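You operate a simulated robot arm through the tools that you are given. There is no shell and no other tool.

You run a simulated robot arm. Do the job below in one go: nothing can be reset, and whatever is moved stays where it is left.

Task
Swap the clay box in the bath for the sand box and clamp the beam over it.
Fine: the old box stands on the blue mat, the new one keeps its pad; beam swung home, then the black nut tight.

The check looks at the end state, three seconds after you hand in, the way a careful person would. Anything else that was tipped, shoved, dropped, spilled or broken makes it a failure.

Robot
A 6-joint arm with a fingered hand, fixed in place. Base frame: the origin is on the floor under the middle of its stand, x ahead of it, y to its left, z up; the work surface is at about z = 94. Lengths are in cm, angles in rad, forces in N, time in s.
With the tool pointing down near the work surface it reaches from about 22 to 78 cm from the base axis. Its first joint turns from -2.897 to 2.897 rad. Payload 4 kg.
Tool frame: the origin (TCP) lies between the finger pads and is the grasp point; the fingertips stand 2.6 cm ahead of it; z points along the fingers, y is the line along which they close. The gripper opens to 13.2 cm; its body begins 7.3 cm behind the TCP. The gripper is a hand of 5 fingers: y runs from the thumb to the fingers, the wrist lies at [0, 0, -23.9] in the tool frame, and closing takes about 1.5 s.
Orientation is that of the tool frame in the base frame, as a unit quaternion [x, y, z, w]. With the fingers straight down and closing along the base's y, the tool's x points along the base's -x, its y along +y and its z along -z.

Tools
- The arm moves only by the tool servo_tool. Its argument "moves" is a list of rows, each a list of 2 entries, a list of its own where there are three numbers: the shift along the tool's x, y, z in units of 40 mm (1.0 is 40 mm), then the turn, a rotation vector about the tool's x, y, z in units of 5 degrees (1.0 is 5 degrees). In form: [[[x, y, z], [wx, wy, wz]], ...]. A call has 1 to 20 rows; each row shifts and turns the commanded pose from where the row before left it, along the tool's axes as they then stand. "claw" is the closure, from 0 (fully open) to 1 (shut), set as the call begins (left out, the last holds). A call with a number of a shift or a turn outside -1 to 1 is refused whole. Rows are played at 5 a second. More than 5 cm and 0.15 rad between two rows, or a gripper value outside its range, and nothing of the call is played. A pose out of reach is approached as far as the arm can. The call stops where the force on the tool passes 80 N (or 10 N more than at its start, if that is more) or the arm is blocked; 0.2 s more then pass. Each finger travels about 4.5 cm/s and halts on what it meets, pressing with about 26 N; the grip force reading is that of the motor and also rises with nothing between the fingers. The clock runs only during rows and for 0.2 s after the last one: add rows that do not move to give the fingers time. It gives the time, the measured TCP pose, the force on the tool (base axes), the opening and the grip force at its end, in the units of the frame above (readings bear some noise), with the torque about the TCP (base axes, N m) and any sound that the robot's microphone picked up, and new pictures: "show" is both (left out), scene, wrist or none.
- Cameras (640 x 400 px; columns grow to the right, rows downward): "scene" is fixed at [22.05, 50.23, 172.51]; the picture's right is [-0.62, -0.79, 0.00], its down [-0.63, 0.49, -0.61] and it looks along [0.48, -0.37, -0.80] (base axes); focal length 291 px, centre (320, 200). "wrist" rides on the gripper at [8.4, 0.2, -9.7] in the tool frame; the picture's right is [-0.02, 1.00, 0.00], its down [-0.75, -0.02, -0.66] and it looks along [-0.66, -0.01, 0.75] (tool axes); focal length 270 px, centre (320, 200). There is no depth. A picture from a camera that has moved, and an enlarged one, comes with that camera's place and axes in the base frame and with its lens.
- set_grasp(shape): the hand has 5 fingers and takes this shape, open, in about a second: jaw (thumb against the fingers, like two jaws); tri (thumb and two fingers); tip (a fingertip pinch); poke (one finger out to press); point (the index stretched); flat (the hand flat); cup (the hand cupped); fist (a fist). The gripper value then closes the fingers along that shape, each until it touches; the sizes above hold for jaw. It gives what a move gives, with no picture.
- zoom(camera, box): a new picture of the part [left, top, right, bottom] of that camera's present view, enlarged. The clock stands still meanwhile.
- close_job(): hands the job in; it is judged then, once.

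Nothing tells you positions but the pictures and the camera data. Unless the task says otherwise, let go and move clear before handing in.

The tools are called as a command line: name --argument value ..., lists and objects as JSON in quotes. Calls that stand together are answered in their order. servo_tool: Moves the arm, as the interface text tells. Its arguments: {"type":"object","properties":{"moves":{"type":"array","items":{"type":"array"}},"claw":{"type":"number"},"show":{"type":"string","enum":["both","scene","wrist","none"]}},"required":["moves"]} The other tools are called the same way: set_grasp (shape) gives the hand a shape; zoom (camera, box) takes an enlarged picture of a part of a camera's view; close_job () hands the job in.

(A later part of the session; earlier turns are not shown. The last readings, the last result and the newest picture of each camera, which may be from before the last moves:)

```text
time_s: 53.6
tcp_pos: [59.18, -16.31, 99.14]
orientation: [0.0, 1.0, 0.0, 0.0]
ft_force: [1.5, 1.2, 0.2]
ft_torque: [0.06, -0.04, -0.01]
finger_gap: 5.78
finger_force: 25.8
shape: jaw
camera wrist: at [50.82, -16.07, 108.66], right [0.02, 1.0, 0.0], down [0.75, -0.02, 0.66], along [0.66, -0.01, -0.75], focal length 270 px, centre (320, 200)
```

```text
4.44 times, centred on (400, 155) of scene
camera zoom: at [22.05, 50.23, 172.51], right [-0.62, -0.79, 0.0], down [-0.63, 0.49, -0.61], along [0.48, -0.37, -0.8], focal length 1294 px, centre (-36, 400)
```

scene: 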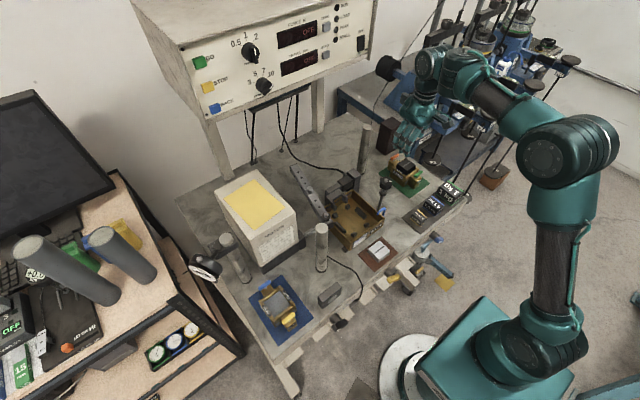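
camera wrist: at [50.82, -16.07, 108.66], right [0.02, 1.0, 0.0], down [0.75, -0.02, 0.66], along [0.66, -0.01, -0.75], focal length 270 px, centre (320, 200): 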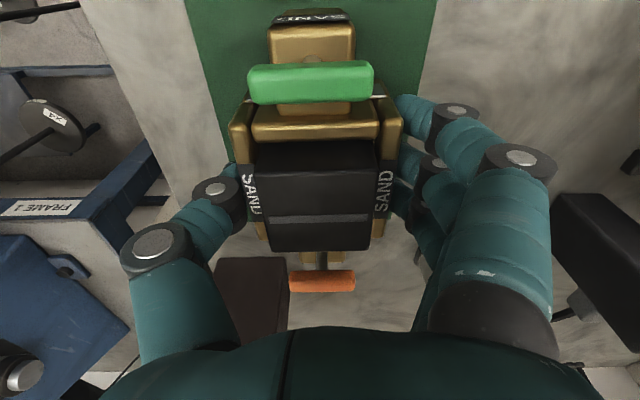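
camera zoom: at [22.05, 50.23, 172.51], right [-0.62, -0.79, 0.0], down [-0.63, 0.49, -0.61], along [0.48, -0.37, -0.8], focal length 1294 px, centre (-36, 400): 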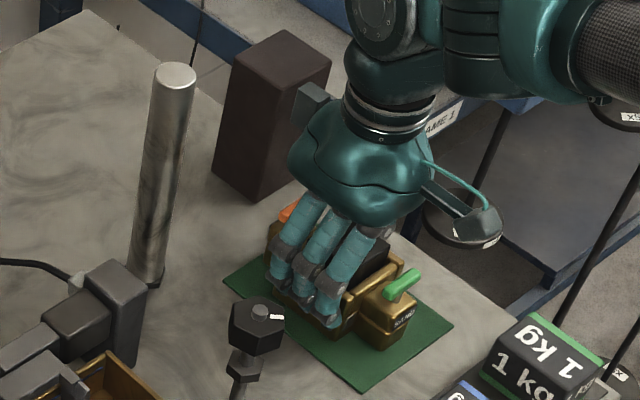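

Grip is firm and nearly identical to the clay grasp. I'll lift gently so the pad stays put.

servo_tool --moves '[[[0, 0, -0.04], [0, 0, 0]], [[0, 0, -0.08], [0, 0, 0]], [[0, 0, -0.12], [0, 0, 0]], [[0, 0, -0.15], [0, 0, 0]], [[0, 0, -0.15], [0, 0, 0]], [[0, 0, -0.12], [0, 0, 0]], [[0, 0, -0.06], [0, 0, 0]], [[0, 0, 0], [0, 0, 0]], [[0, 0, 0], [0, 0, 0]]]' --show "both"

zoom --camera "scene" --box '[350, 110, 450, 200]'

```text
time_s: 55.6
tcp_pos: [59.3, -16.33, 101.95]
orientation: [-0.001, 1.0, 0.0, 0.0]
ft_force: [-0.2, 0.0, -11.6]
ft_torque: [-0.03, -0.08, 0.02]
finger_gap: 5.76
finger_force: 26.0
shape: jaw
camera wrist: at [50.89, -16.18, 111.54], right [0.02, 1.0, 0.0], down [0.75, -0.02, 0.66], along [0.66, -0.01, -0.75], focal length 270 px, centre (320, 200)
```

scene: 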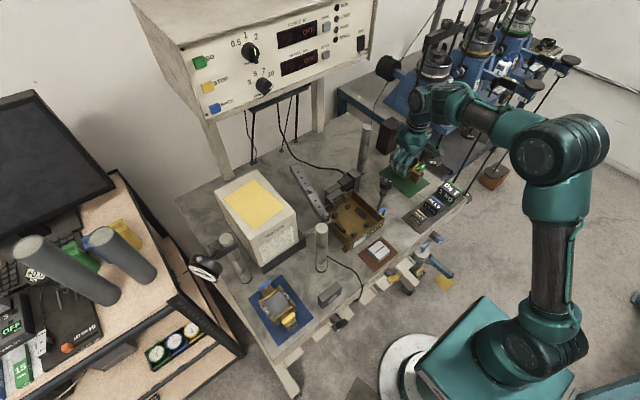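
wrist: 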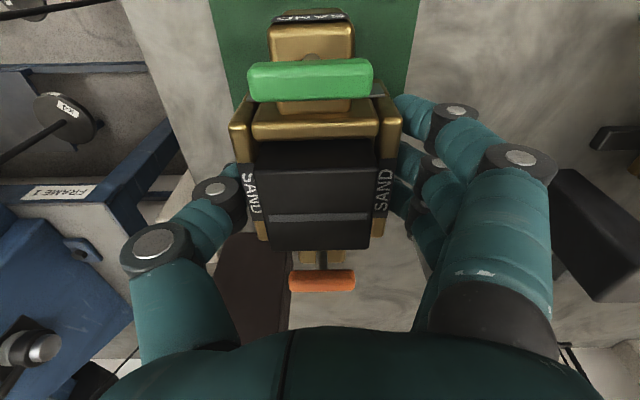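

```text
4.44 times, centred on (400, 155) of scene
camera zoom: at [22.05, 50.23, 172.51], right [-0.62, -0.79, 0.0], down [-0.63, 0.49, -0.61], along [0.48, -0.37, -0.8], focal length 1294 px, centre (-36, 400)
```

zoom: 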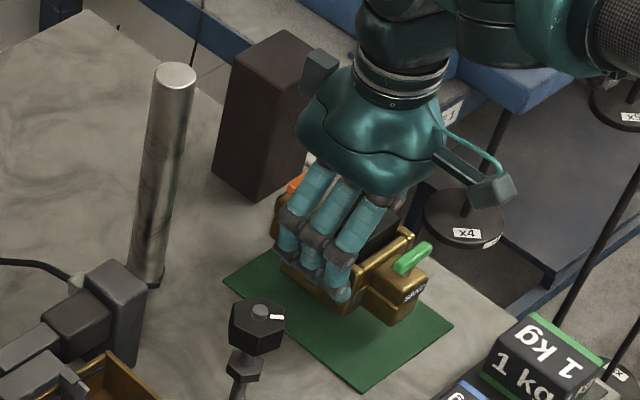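

Lifted cleanly (11.6 N) with the pad in place. I'll lift higher with a smooth ramp.

servo_tool --moves '[[[0, 0, -0.1], [0, 0, 0]], [[0, 0, -0.2], [0, 0, 0]], [[0, 0, -0.35], [0, 0, 0]], [[0, 0, -0.45], [0, 0, 0]], [[0, 0, -0.5], [0, 0, 0]], [[0, 0, -0.5], [0, 0, 0]], [[0, 0, -0.5], [0, 0, 0]], [[0, 0, -0.5], [0, 0, 0]], [[0, 0, -0.5], [0, 0, 0]], [[0, 0, -0.45], [0, 0, 0]], [[0, 0, -0.35], [0, 0, 0]], [[0, 0, -0.2], [0, 0, 0]], [[0, 0, -0.1], [0, 0, 0]], [[0, 0, 0], [0, 0, 0]]]' --show "wrist"

servo_tool --moves '[[[0.01, 0.1, 0], [0, 0, 0]], [[0.03, 0.25, 0], [0, 0, 0]], [[0.05, 0.4, 0], [0, 0, 0]], [[0.07, 0.55, 0], [0, 0, 0]], [[0.085, 0.65, 0], [0, 0, 0]], [[0.085, 0.65, 0], [0, 0, 0]], [[0.085, 0.65, 0], [0, 0, 0]], [[0.085, 0.65, 0], [0, 0, 0]], [[0.085, 0.65, 0], [0, 0, 0]], [[0.085, 0.65, 0], [0, 0, 0]], [[0.07, 0.55, 0], [0, 0, 0]], [[0.06, 0.5, 0], [0, 0, 0]], [[0.05, 0.4, 0], [0, 0, 0]], [[0.03, 0.25, 0], [0, 0, 0]], [[0.02, 0.15, 0], [0, 0, 0]], [[0.01, 0.08, 0], [0, 0, 0]], [[0, 0, 0], [0, 0, 0]], [[0, 0, 0], [0, 0, 0]]]' --show "both"

```text
time_s: 58.6
tcp_pos: [59.24, -16.2, 120.75]
orientation: [0.0, 1.0, 0.0, 0.0]
ft_force: [-0.1, 0.6, -11.3]
ft_torque: [0.03, -0.05, 0.03]
finger_gap: 5.76
finger_force: 25.8
shape: jaw
camera wrist: at [50.82, -16.05, 130.4], right [0.02, 1.0, 0.0], down [0.75, -0.02, 0.66], along [0.66, -0.01, -0.75], focal length 270 px, centre (320, 200)
```

wrist: 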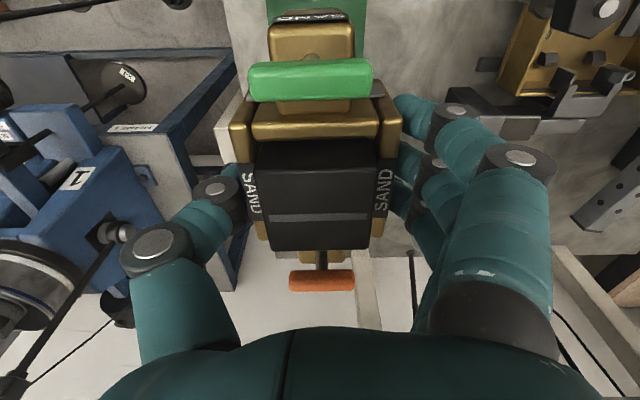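

```text
time_s: 62.4
tcp_pos: [55.61, 12.32, 120.57]
orientation: [0.0, 1.0, 0.0, 0.0]
ft_force: [-0.1, -0.4, -11.2]
ft_torque: [0.01, -0.06, 0.01]
finger_gap: 5.76
finger_force: 26.0
shape: jaw
camera wrist: at [47.22, 12.49, 130.24], right [0.02, 1.0, 0.0], down [0.75, -0.02, 0.66], along [0.66, -0.01, -0.75], focal length 270 px, centre (320, 200)
```

scene: 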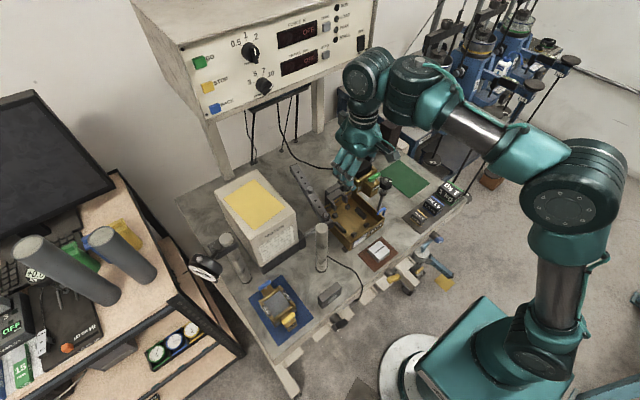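
wrist: 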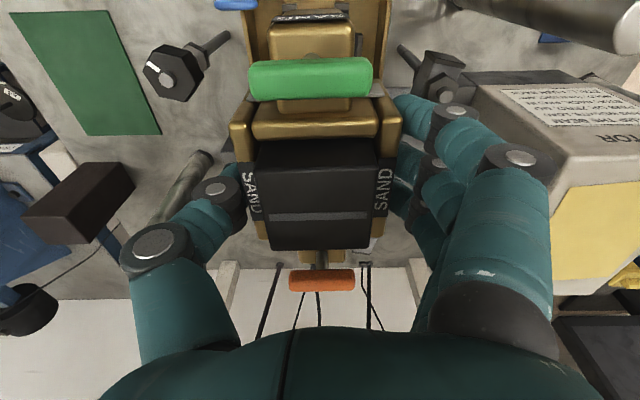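

I'm over the bath. I'll take a few position readings to average out noise before the fine descent.

servo_tool --moves '[[[0, 0, 0.3], [0, 0, 0]], [[0, 0, 0.5], [0, 0, 0]], [[0, 0, 0.6], [0, 0, 0]], [[0, 0, 0.6], [0, 0, 0]], [[0, 0, 0.5], [0, 0, 0]], [[0, 0, 0.3], [0, 0, 0]], [[0, 0, 0.1], [0, 0, 0]], [[0, 0, 0], [0, 0, 0]], [[0, 0, 0], [0, 0, 0]]]' --show "none"

servo_tool --moves '[[[0, 0, 0], [0, 0, 0]]]' --show "none"

servo_tool --moves '[[[0, 0, 0], [0, 0, 0]]]' --show "none"

servo_tool --moves '[[[0, 0, 0], [0, 0, 0]]]' --show "both"

zoom --camera "scene" --box '[310, 150, 410, 240]'

zoom --camera "wrist" --box '[180, 0, 460, 320]'

```text
time_s: 64.4
tcp_pos: [55.53, 12.14, 109.21]
orientation: [0.0, 1.0, 0.001, 0.0]
ft_force: [0.3, -0.3, -10.7]
ft_torque: [0.01, -0.07, 0.04]
finger_gap: 5.76
finger_force: 26.0
shape: jaw
```

```text
time_s: 64.8
tcp_pos: [55.57, 12.21, 109.21]
orientation: [-0.001, 1.0, 0.0, 0.0]
ft_force: [0.0, 0.0, -11.0]
ft_torque: [-0.02, -0.08, 0.0]
finger_gap: 5.77
finger_force: 26.1
shape: jaw
```

```text
time_s: 65.2
tcp_pos: [55.54, 12.26, 109.17]
orientation: [-0.001, 1.0, 0.001, 0.0]
ft_force: [1.2, -0.6, -11.2]
ft_torque: [-0.01, -0.09, 0.0]
finger_gap: 5.75
finger_force: 25.8
shape: jaw
```

```text
time_s: 65.6
tcp_pos: [55.55, 12.18, 109.2]
orientation: [0.0, 1.0, 0.0, 0.0]
ft_force: [-1.1, 0.6, -10.9]
ft_torque: [0.04, -0.05, 0.02]
finger_gap: 5.76
finger_force: 26.1
shape: jaw
camera wrist: at [47.22, 12.44, 118.78], right [0.02, 1.0, 0.0], down [0.75, -0.02, 0.66], along [0.66, -0.01, -0.75], focal length 270 px, centre (320, 200)
```

scene: 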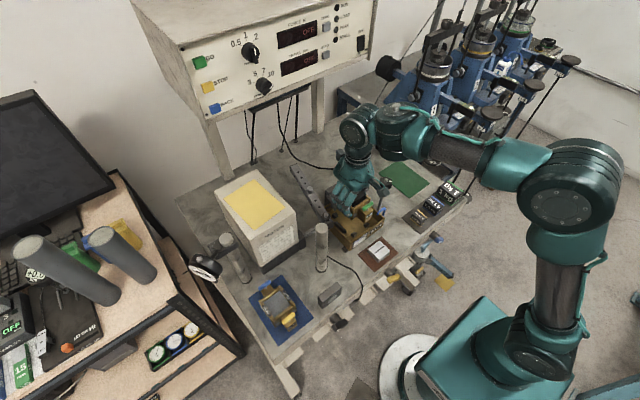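
wrist: 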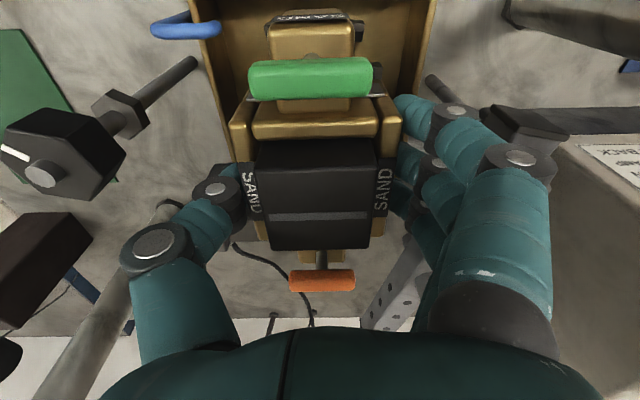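

```text
4.44 times, centred on (360, 195) of scene
camera zoom: at [22.05, 50.23, 172.51], right [-0.62, -0.79, 0.0], down [-0.63, 0.49, -0.61], along [0.48, -0.37, -0.8], focal length 1294 px, centre (142, 222)
```

zoom: 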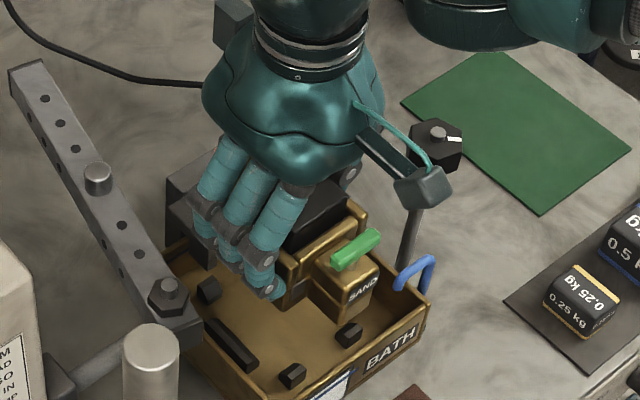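

```text
1.25 times, centred on (320, 160) of wrist
camera zoom: at [47.22, 12.44, 118.78], right [0.02, 1.0, 0.0], down [0.75, -0.02, 0.66], along [0.66, -0.01, -0.75], focal length 338 px, centre (320, 250)
```

zoom: 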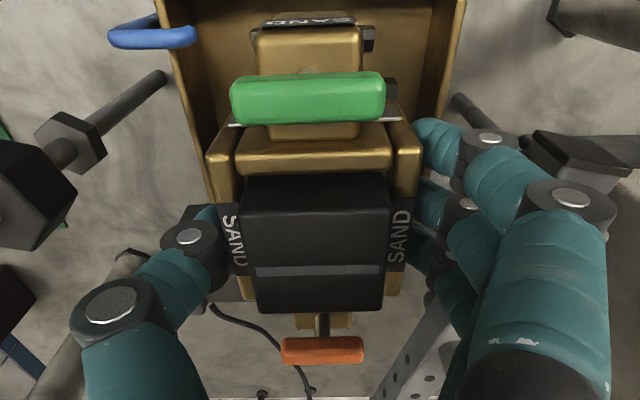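

The sand box sits about 0.8° rotated compared with how the clay box sat, so I'll turn the hand slightly to compensate and descend to just above the fork and rim.

servo_tool --moves '[[[0, 0, 0], [0, 0, 0.14]], [[0, 0, 0.15], [0, 0, 0]], [[0, 0, 0.2], [0, 0, 0]], [[0, 0, 0.2], [0, 0, 0]], [[0, 0, 0.15], [0, 0, 0]], [[0, 0, 0], [0, 0, 0]], [[0, 0, 0], [0, 0, 0]]]' --show "both"

zoom --camera "scene" --box '[320, 170, 400, 240]'

zoom --camera "wrist" --box '[230, 0, 410, 120]'

zoom --camera "wrist" --box '[230, 200, 430, 320]'

```text
time_s: 67.2
tcp_pos: [55.65, 12.34, 106.37]
orientation: [0.006, 1.0, 0.0, 0.0]
ft_force: [0.3, -0.2, -10.9]
ft_torque: [0.01, -0.07, -0.02]
finger_gap: 5.76
finger_force: 26.4
shape: jaw
camera wrist: at [47.22, 12.64, 115.97], right [0.03, 1.0, 0.0], down [0.75, -0.03, 0.66], along [0.66, -0.02, -0.75], focal length 270 px, centre (320, 200)
```

scene: 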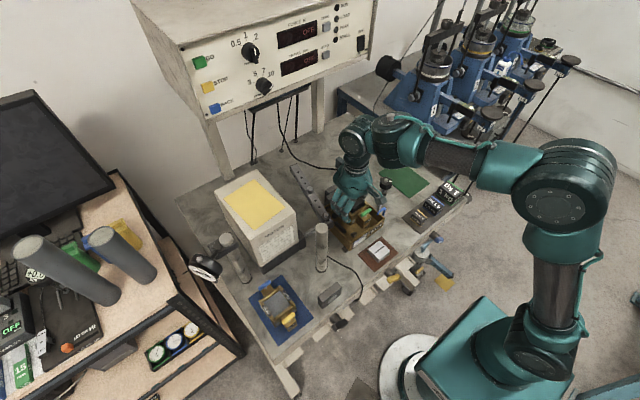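
wrist: 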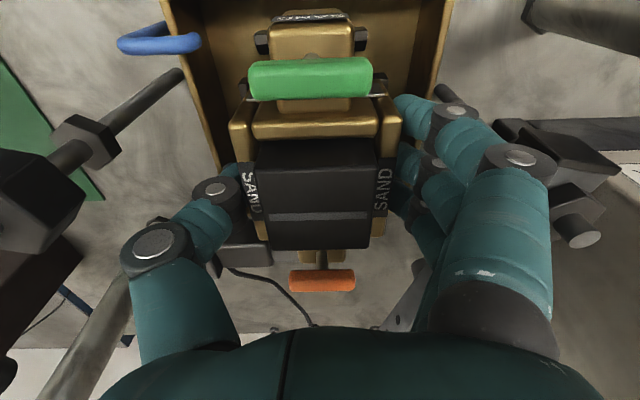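

```text
5.71 times, centred on (360, 205) of scene
camera zoom: at [22.05, 50.23, 172.51], right [-0.62, -0.79, 0.0], down [-0.63, 0.49, -0.61], along [0.48, -0.37, -0.8], focal length 1664 px, centre (91, 171)
```

zoom: 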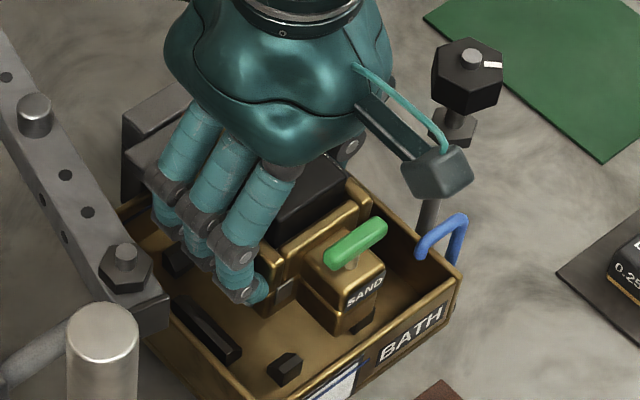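

```text
3.33 times, centred on (320, 60) of wrist
camera zoom: at [47.22, 12.64, 115.97], right [0.03, 1.0, 0.0], down [0.75, -0.03, 0.66], along [0.66, -0.02, -0.75], focal length 901 px, centre (320, 667)
```

zoom: 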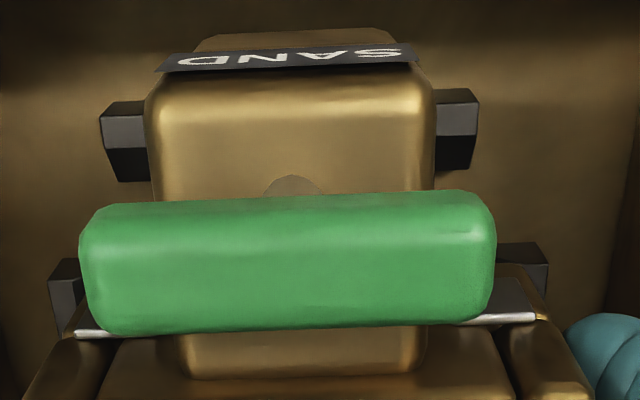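

```text
3.20 times, centred on (330, 260) of wrist
camera zoom: at [47.22, 12.64, 115.97], right [0.03, 1.0, 0.0], down [0.75, -0.03, 0.66], along [0.66, -0.02, -0.75], focal length 865 px, centre (288, 8)
```

zoom: 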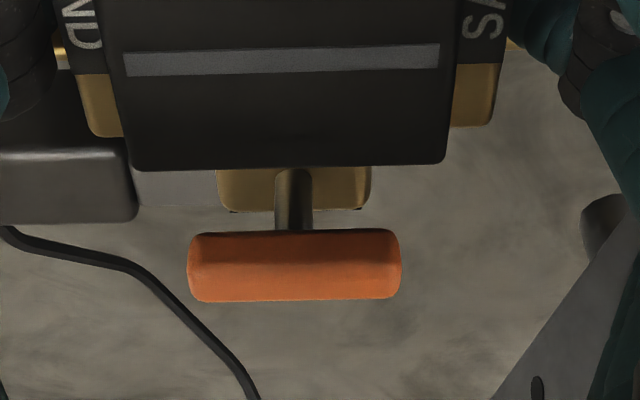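

Near blocks suggest the box is about 0.15–0.2 cm too far toward +y. I'll shift -0.16 cm and descend 1.2 cm, watching the force.

servo_tool --moves '[[[0, -0.04, 0], [0, 0, 0]], [[0, 0, 0.1], [0, 0, 0]], [[0, 0, 0.1], [0, 0, 0]], [[0, 0, 0.1], [0, 0, 0]], [[0, 0, 0], [0, 0, 0]]]' --show "wrist"

zoom --camera "wrist" --box '[230, 0, 410, 120]'

zoom --camera "scene" --box '[320, 170, 400, 240]'

```text
time_s: 68.4
tcp_pos: [55.51, 12.07, 105.14]
orientation: [0.006, 1.0, 0.001, 0.0]
ft_force: [0.2, 0.4, -10.4]
ft_torque: [0.03, -0.1, 0.03]
finger_gap: 5.75
finger_force: 26.1
shape: jaw
camera wrist: at [47.21, 12.34, 114.72], right [0.03, 1.0, 0.0], down [0.75, -0.03, 0.66], along [0.66, -0.02, -0.75], focal length 270 px, centre (320, 200)
```

wrist: 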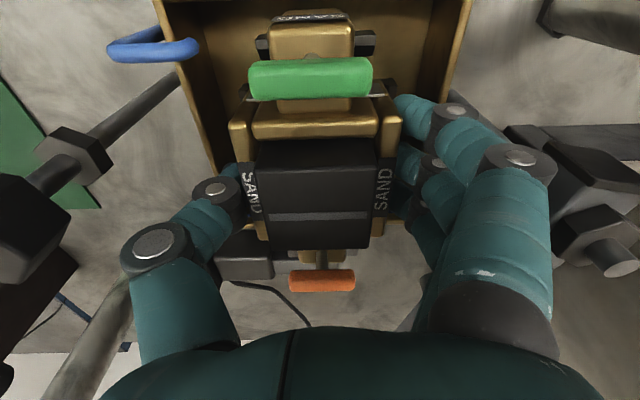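

```text
3.33 times, centred on (320, 60) of wrist
camera zoom: at [47.21, 12.34, 114.72], right [0.03, 1.0, 0.0], down [0.75, -0.03, 0.66], along [0.66, -0.02, -0.75], focal length 901 px, centre (320, 667)
```

zoom: 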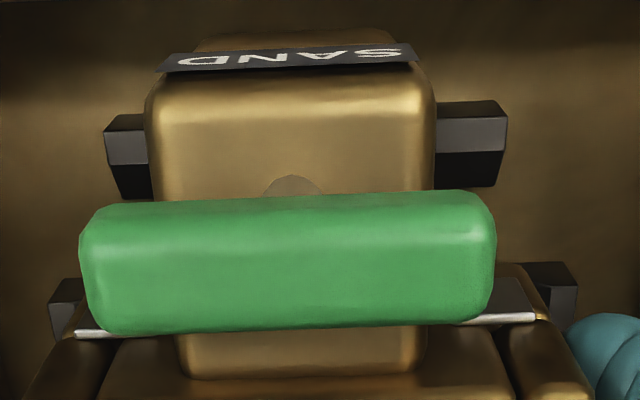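

```text
5.71 times, centred on (360, 205) of scene
camera zoom: at [22.05, 50.23, 172.51], right [-0.62, -0.79, 0.0], down [-0.63, 0.49, -0.61], along [0.48, -0.37, -0.8], focal length 1664 px, centre (91, 171)
```

zoom: 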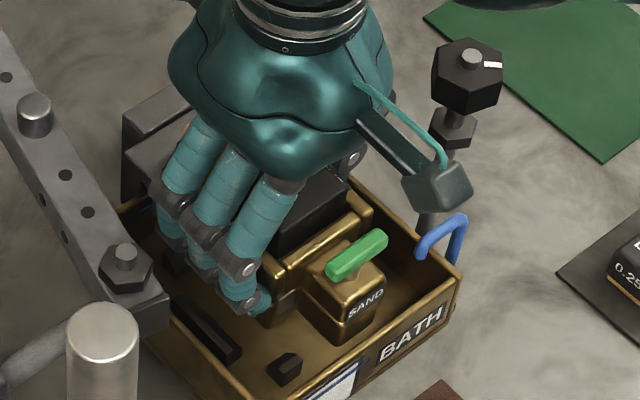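

Now near-centred (about 0.07 cm off). I'll nudge +0.08 cm and continue down.

servo_tool --moves '[[[0, 0.02, 0], [0, 0, 0]], [[0, 0, 0.08], [0, 0, 0]], [[0, 0, 0.08], [0, 0, 0]], [[0, 0, 0.08], [0, 0, 0]], [[0, 0, 0], [0, 0, 0]]]' --show "wrist"

zoom --camera "wrist" --box '[230, 0, 410, 120]'

zoom --camera "scene" --box '[320, 170, 400, 240]'

```text
time_s: 69.6
tcp_pos: [55.71, 12.18, 104.07]
orientation: [0.007, 1.0, 0.0, 0.001]
ft_force: [0.0, 0.0, -10.3]
ft_torque: [0.03, -0.08, 0.01]
finger_gap: 5.77
finger_force: 25.8
shape: jaw
camera wrist: at [47.2, 12.44, 113.76], right [0.03, 1.0, 0.0], down [0.75, -0.03, 0.66], along [0.66, -0.02, -0.75], focal length 270 px, centre (320, 200)
```

wrist: 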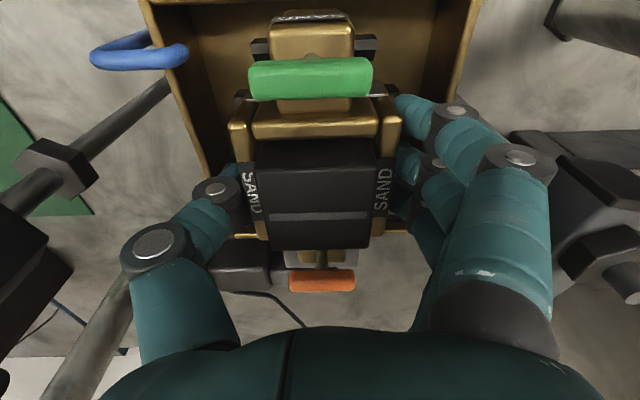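

```text
3.33 times, centred on (320, 60) of wrist
camera zoom: at [47.2, 12.44, 113.76], right [0.03, 1.0, 0.0], down [0.75, -0.03, 0.66], along [0.66, -0.02, -0.75], focal length 901 px, centre (320, 667)
```

zoom: 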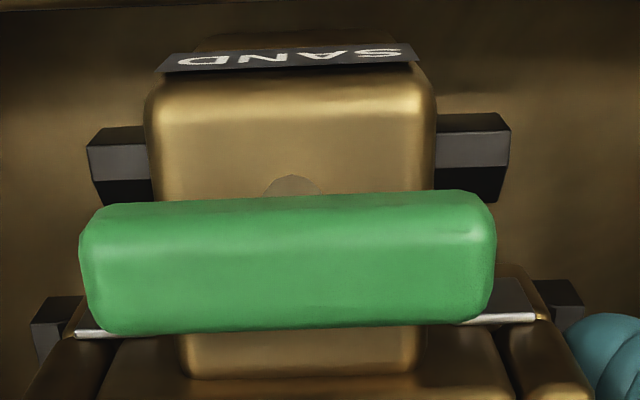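

```text
5.71 times, centred on (360, 205) of scene
camera zoom: at [22.05, 50.23, 172.51], right [-0.62, -0.79, 0.0], down [-0.63, 0.49, -0.61], along [0.48, -0.37, -0.8], focal length 1664 px, centre (91, 171)
```

zoom: 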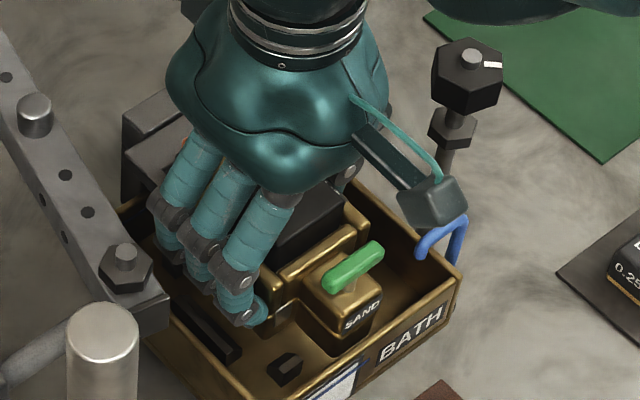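

Centred within a millimetre and no contact. I'll continue down.

servo_tool --moves '[[[0, 0, 0.07], [0, 0, 0]], [[0, 0, 0.07], [0, 0, 0]], [[0, 0, 0.07], [0, 0, 0]], [[0, 0, 0], [0, 0, 0]]]' --show "none"

servo_tool --moves '[[[0, 0, 0.06], [0, 0, 0]], [[0, 0, 0.06], [0, 0, 0]], [[0, 0, 0], [0, 0, 0]]]' --show "wrist"

zoom --camera "scene" --box '[320, 170, 400, 240]'

zoom --camera "wrist" --box '[230, 0, 410, 120]'

```text
time_s: 70.6
tcp_pos: [55.42, 12.22, 103.42]
orientation: [0.006, 1.0, 0.001, 0.0]
ft_force: [-28.1, -2.4, 17.3]
ft_torque: [0.62, -0.77, 0.53]
finger_gap: 5.85
finger_force: 26.0
shape: jaw
```

```text
time_s: 71.4
tcp_pos: [55.73, 12.13, 102.83]
orientation: [0.005, 1.0, 0.0, 0.0]
ft_force: [-15.9, -1.3, -1.8]
ft_torque: [0.22, -0.24, 0.31]
finger_gap: 5.83
finger_force: 26.0
shape: jaw
camera wrist: at [47.25, 12.37, 112.51], right [0.03, 1.0, 0.0], down [0.75, -0.02, 0.66], along [0.66, -0.02, -0.75], focal length 270 px, centre (320, 200)
```

wrist: 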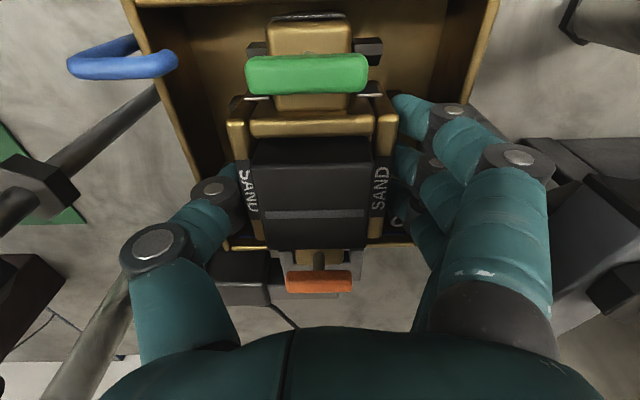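

```text
5.71 times, centred on (360, 205) of scene
camera zoom: at [22.05, 50.23, 172.51], right [-0.62, -0.79, 0.0], down [-0.63, 0.49, -0.61], along [0.48, -0.37, -0.8], focal length 1664 px, centre (91, 171)
```

zoom: 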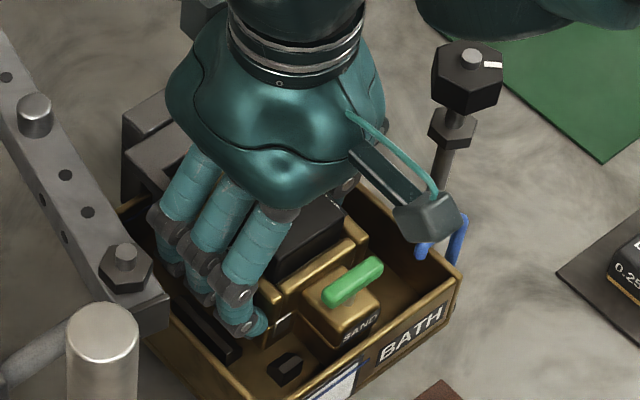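

```text
3.33 times, centred on (320, 60) of wrist
camera zoom: at [47.25, 12.37, 112.51], right [0.03, 1.0, 0.0], down [0.75, -0.02, 0.66], along [0.66, -0.02, -0.75], focal length 901 px, centre (320, 667)
```

zoom: 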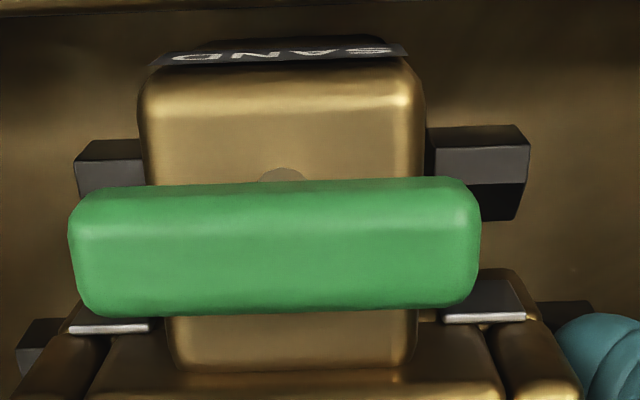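

The far end is pressing on the fork (-16 N in x), as the clay box did. I'll back up slightly, shift 0.25 cm toward -x to relieve it, and check.

servo_tool --moves '[[[0, 0, -0.05], [0, 0, 0]], [[0.03, 0, 0], [0, 0, 0]], [[0.03, 0, 0], [0, 0, 0]], [[0, 0, 0], [0, 0, 0]]]' --show "none"

servo_tool --moves '[[[0, 0, 0], [0, 0, 0]]]' --show "both"

zoom --camera "wrist" --box '[190, 0, 450, 320]'

zoom --camera "scene" --box '[320, 170, 400, 240]'

```text
time_s: 72.4
tcp_pos: [55.48, 12.01, 103.02]
orientation: [0.006, 1.0, 0.0, 0.0]
ft_force: [-3.0, -0.7, -10.0]
ft_torque: [0.06, -0.11, -0.03]
finger_gap: 5.8
finger_force: 25.8
shape: jaw
```

```text
time_s: 72.8
tcp_pos: [55.46, 12.03, 102.97]
orientation: [0.006, 1.0, 0.0, 0.0]
ft_force: [-1.9, -1.1, -10.0]
ft_torque: [0.07, -0.09, 0.01]
finger_gap: 5.81
finger_force: 25.7
shape: jaw
camera wrist: at [47.08, 12.37, 112.61], right [0.03, 1.0, 0.0], down [0.75, -0.03, 0.66], along [0.66, -0.02, -0.75], focal length 270 px, centre (320, 200)
```

scene: 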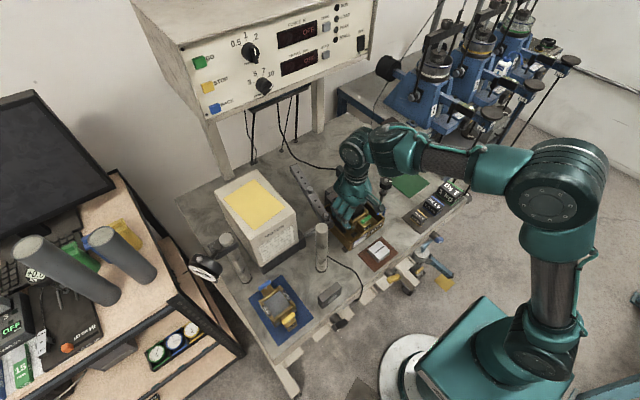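
wrist: 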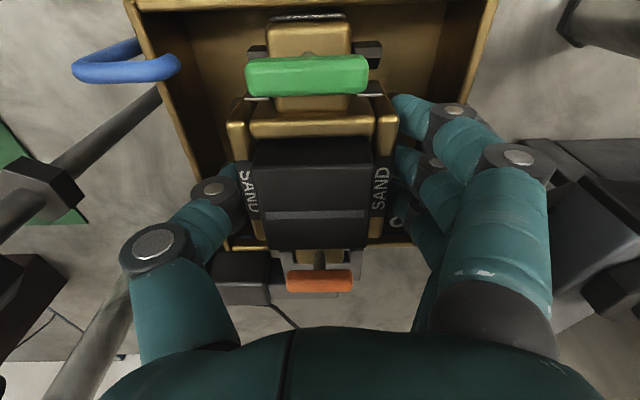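

```text
1.25 times, centred on (320, 160) of wrist
camera zoom: at [47.08, 12.37, 112.61], right [0.03, 1.0, 0.0], down [0.75, -0.03, 0.66], along [0.66, -0.02, -0.75], focal length 338 px, centre (320, 250)
```

zoom: 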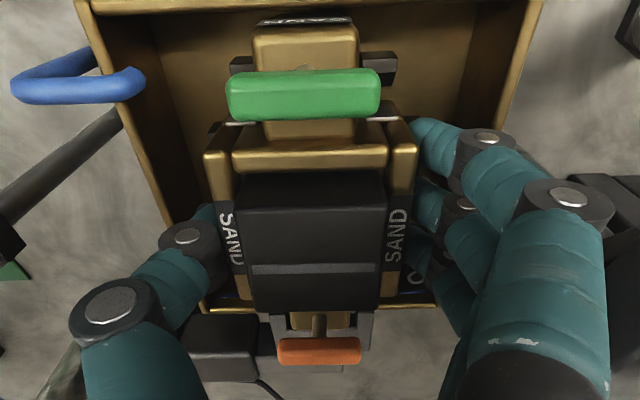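

```text
5.71 times, centred on (360, 205) of scene
camera zoom: at [22.05, 50.23, 172.51], right [-0.62, -0.79, 0.0], down [-0.63, 0.49, -0.61], along [0.48, -0.37, -0.8], focal length 1664 px, centre (91, 171)
```

zoom: 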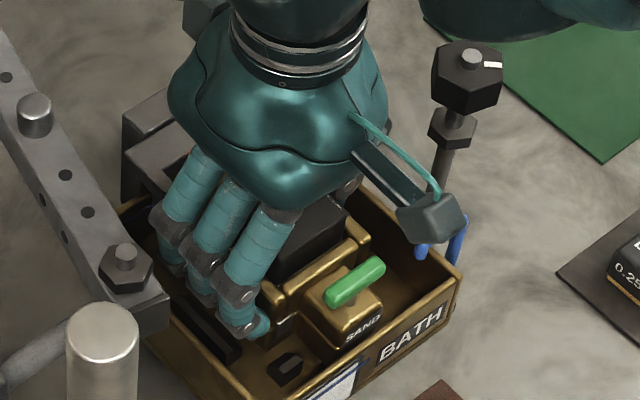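

Force is back to just the weight. I'll check the far lug against the fork and the near blocks.

zoom --camera "wrist" --box '[250, 220, 400, 310]'

zoom --camera "wrist" --box '[230, 0, 410, 120]'

```text
4.27 times, centred on (325, 265) of wrist
camera zoom: at [47.08, 12.37, 112.61], right [0.03, 1.0, 0.0], down [0.75, -0.03, 0.66], along [0.66, -0.02, -0.75], focal length 1153 px, centre (299, -77)
```

zoom: 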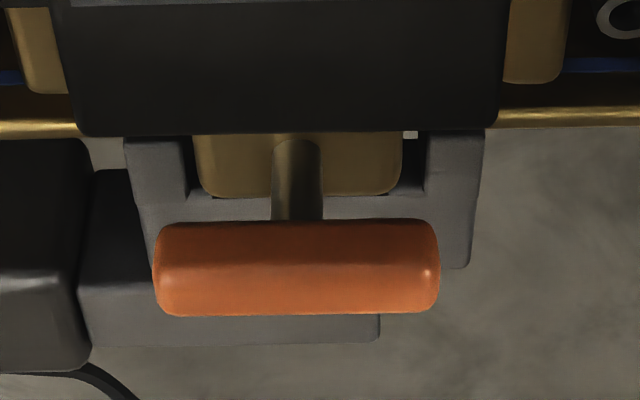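

```text
3.33 times, centred on (320, 60) of wrist
camera zoom: at [47.08, 12.37, 112.61], right [0.03, 1.0, 0.0], down [0.75, -0.03, 0.66], along [0.66, -0.02, -0.75], focal length 901 px, centre (320, 667)
```

zoom: 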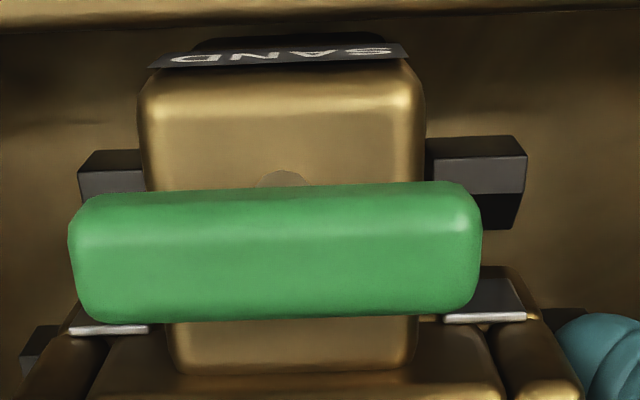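

The lug fits the fork but the box sits about 0.13 cm toward -y and touches the fork's back. I'll shift +y 0.13 and -x 0.08, then lower in small steps.

servo_tool --moves '[[[0.02, 0.032, 0], [0, 0, 0]], [[0, 0, 0], [0, 0, 0]], [[0, 0, 0.05], [0, 0, 0]], [[0, 0, 0.05], [0, 0, 0]], [[0, 0, 0], [0, 0, 0]]]' --show "none"

servo_tool --moves '[[[0, 0, 0.05], [0, 0, 0]], [[0, 0, 0.05], [0, 0, 0]], [[0, 0, 0], [0, 0, 0]]]' --show "wrist"

zoom --camera "wrist" --box '[250, 220, 400, 310]'

zoom --camera "wrist" --box '[230, 0, 410, 120]'

```text
time_s: 74.0
tcp_pos: [55.3, 12.31, 102.61]
orientation: [0.006, 1.0, 0.001, 0.0]
ft_force: [0.2, -0.1, -11.4]
ft_torque: [0.0, -0.06, 0.01]
finger_gap: 5.76
finger_force: 25.8
shape: jaw
```

```text
time_s: 74.8
tcp_pos: [55.39, 12.38, 102.34]
orientation: [0.006, 1.0, 0.0, 0.001]
ft_force: [-0.2, 0.2, -11.0]
ft_torque: [0.03, -0.09, -0.01]
finger_gap: 5.76
finger_force: 25.9
shape: jaw
camera wrist: at [46.93, 12.63, 111.89], right [0.03, 1.0, 0.0], down [0.75, -0.03, 0.66], along [0.66, -0.02, -0.75], focal length 270 px, centre (320, 200)
```

wrist: 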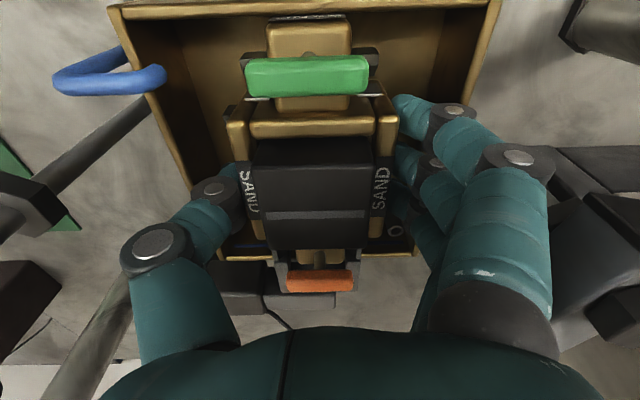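

```text
4.27 times, centred on (325, 265) of wrist
camera zoom: at [46.93, 12.63, 111.89], right [0.03, 1.0, 0.0], down [0.75, -0.03, 0.66], along [0.66, -0.02, -0.75], focal length 1153 px, centre (299, -77)
```

zoom: 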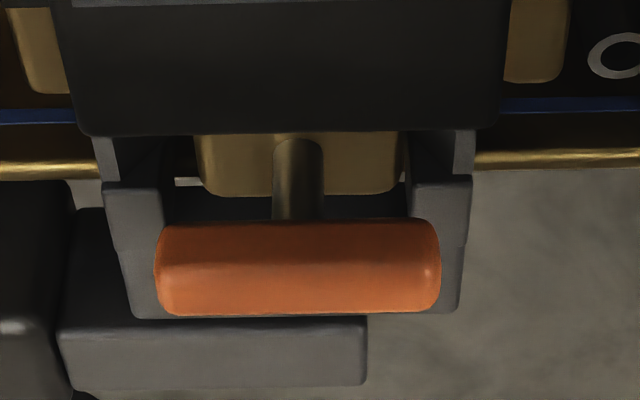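

```text
3.33 times, centred on (320, 60) of wrist
camera zoom: at [46.93, 12.63, 111.89], right [0.03, 1.0, 0.0], down [0.75, -0.03, 0.66], along [0.66, -0.02, -0.75], focal length 901 px, centre (320, 667)
```

zoom: 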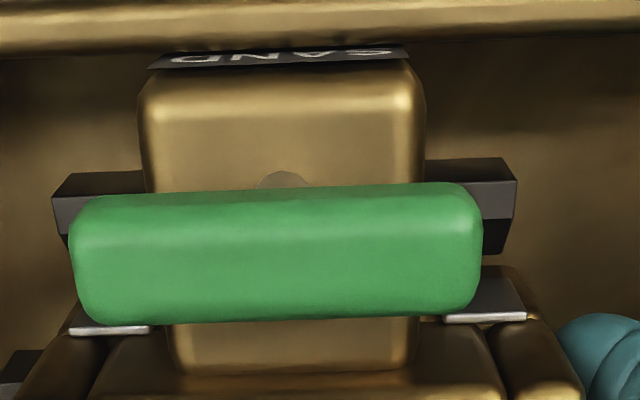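

Now about 0.1 cm too far to +y. I'll shift back slightly and keep lowering until it seats.

servo_tool --moves '[[[0, -0.025, 0], [0, 0, 0]], [[0, 0, 0.05], [0, 0, 0]], [[0, 0, 0.05], [0, 0, 0]], [[0, 0, 0], [0, 0, 0]]]' --show "wrist"

zoom --camera "wrist" --box '[250, 220, 400, 310]'

zoom --camera "wrist" --box '[230, 0, 410, 120]'

```text
time_s: 75.8
tcp_pos: [55.47, 12.07, 101.9]
orientation: [0.006, 1.0, 0.0, 0.0]
ft_force: [-0.6, -0.6, -12.3]
ft_torque: [0.02, -0.05, 0.0]
finger_gap: 5.78
finger_force: 26.3
shape: jaw
camera wrist: at [46.98, 12.41, 111.51], right [0.03, 1.0, 0.0], down [0.75, -0.03, 0.66], along [0.66, -0.02, -0.75], focal length 270 px, centre (320, 200)
```

wrist: 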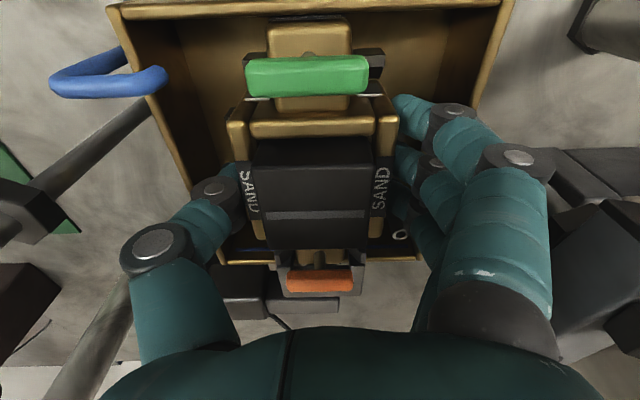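

```text
4.27 times, centred on (325, 265) of wrist
camera zoom: at [46.98, 12.41, 111.51], right [0.03, 1.0, 0.0], down [0.75, -0.03, 0.66], along [0.66, -0.02, -0.75], focal length 1153 px, centre (299, -77)
```

zoom: 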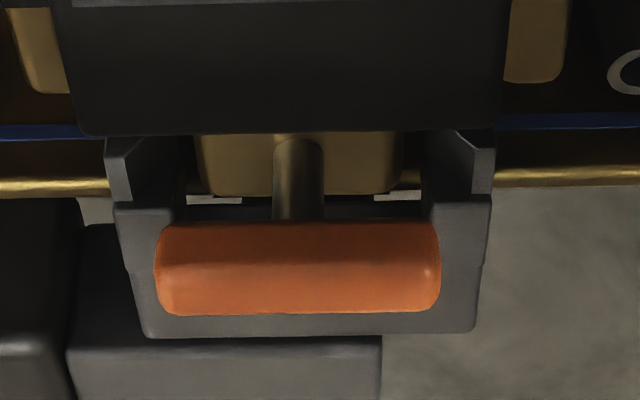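

```text
3.33 times, centred on (320, 60) of wrist
camera zoom: at [46.98, 12.41, 111.51], right [0.03, 1.0, 0.0], down [0.75, -0.03, 0.66], along [0.66, -0.02, -0.75], focal length 901 px, centre (320, 667)
```

zoom: 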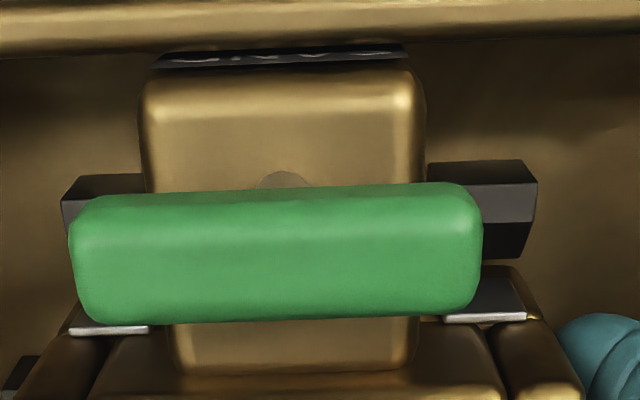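

Within tolerance at both ends. I'll keep lowering in small steps and feel for the seat.

servo_tool --moves '[[[0, 0.012, 0.04], [0, 0, 0]], [[0, 0, 0.04], [0, 0, 0]], [[0, 0, 0], [0, 0, 0]]]' --show "none"

servo_tool --moves '[[[0, 0, 0.04], [0, 0, 0]], [[0, 0, 0], [0, 0, 0]]]' --show "none"

servo_tool --moves '[[[0, 0, 0.03], [0, 0, 0]], [[0, 0, 0], [0, 0, 0]]]' --show "wrist"

zoom --camera "scene" --box '[320, 170, 400, 240]'

zoom --camera "wrist" --box '[190, 0, 450, 320]'

```text
time_s: 76.6
tcp_pos: [55.32, 12.2, 101.59]
orientation: [0.006, 1.0, 0.001, 0.001]
ft_force: [1.2, -0.3, -8.5]
ft_torque: [0.0, 0.05, 0.02]
finger_gap: 5.78
finger_force: 25.8
shape: jaw
```

```text
time_s: 77.2
tcp_pos: [55.35, 12.3, 101.32]
orientation: [0.006, 1.0, 0.0, 0.001]
ft_force: [5.4, -1.2, -2.7]
ft_torque: [-0.01, 0.09, -0.02]
finger_gap: 5.74
finger_force: 26.4
shape: jaw
```

```text
time_s: 77.8
tcp_pos: [55.16, 12.19, 101.29]
orientation: [0.006, 1.0, 0.001, 0.001]
ft_force: [3.0, -3.2, 16.5]
ft_torque: [-0.07, 0.11, 0.02]
finger_gap: 5.75
finger_force: 26.3
shape: jaw
camera wrist: at [46.93, 12.51, 110.92], right [0.03, 1.0, 0.0], down [0.75, -0.03, 0.66], along [0.66, -0.02, -0.75], focal length 270 px, centre (320, 200)
```

wrist: 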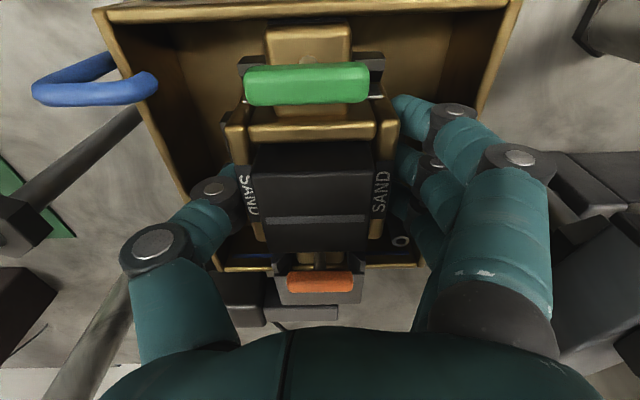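

```text
5.71 times, centred on (360, 205) of scene
camera zoom: at [22.05, 50.23, 172.51], right [-0.62, -0.79, 0.0], down [-0.63, 0.49, -0.61], along [0.48, -0.37, -0.8], focal length 1664 px, centre (91, 171)
```

zoom: 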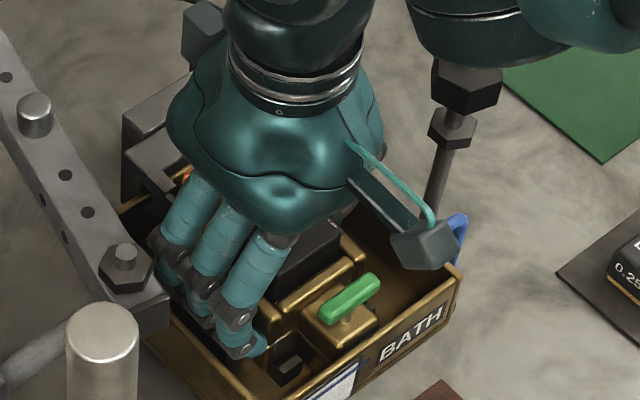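

```text
1.25 times, centred on (320, 160) of wrist
camera zoom: at [46.93, 12.51, 110.92], right [0.03, 1.0, 0.0], down [0.75, -0.03, 0.66], along [0.66, -0.02, -0.75], focal length 338 px, centre (320, 250)
```

zoom: 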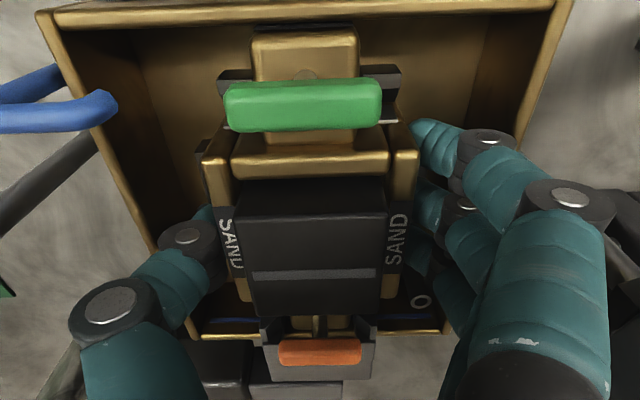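

Contact felt at the seat height. I'll check that both ends are truly seated.

zoom --camera "wrist" --box '[220, 10, 420, 130]'

zoom --camera "wrist" --box '[230, 210, 420, 320]'

zoom --camera "scene" --box '[345, 200, 395, 240]'

```text
3.20 times, centred on (320, 70) of wrist
camera zoom: at [46.93, 12.51, 110.92], right [0.03, 1.0, 0.0], down [0.75, -0.03, 0.66], along [0.66, -0.02, -0.75], focal length 865 px, centre (320, 616)
```

zoom: 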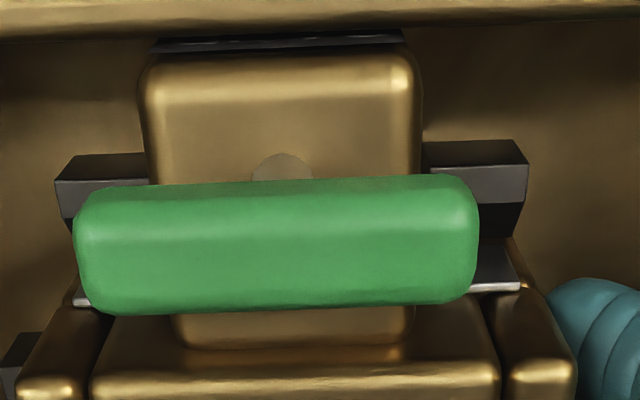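

```text
3.37 times, centred on (325, 265) of wrist
camera zoom: at [46.93, 12.51, 110.92], right [0.03, 1.0, 0.0], down [0.75, -0.03, 0.66], along [0.66, -0.02, -0.75], focal length 910 px, centre (303, -19)
```

zoom: 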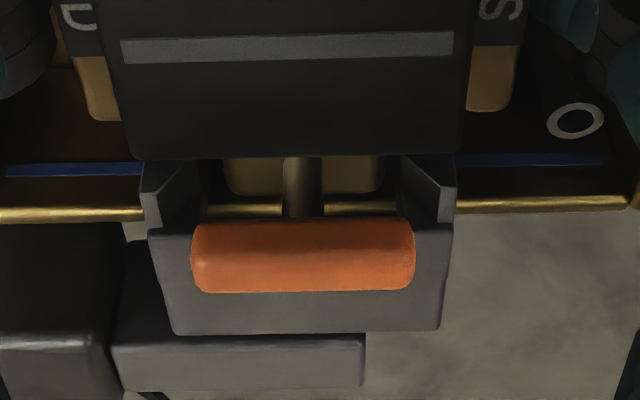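

```text
10.00 times, centred on (370, 220) of scene
camera zoom: at [22.05, 50.23, 172.51], right [-0.62, -0.79, 0.0], down [-0.63, 0.49, -0.61], along [0.48, -0.37, -0.8], focal length 2913 px, centre (-180, 0)
```

zoom: 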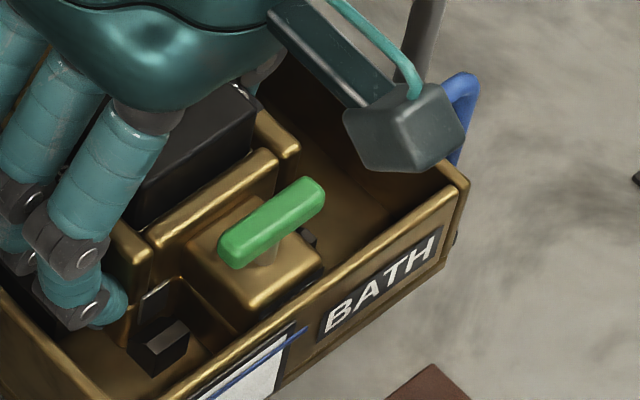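

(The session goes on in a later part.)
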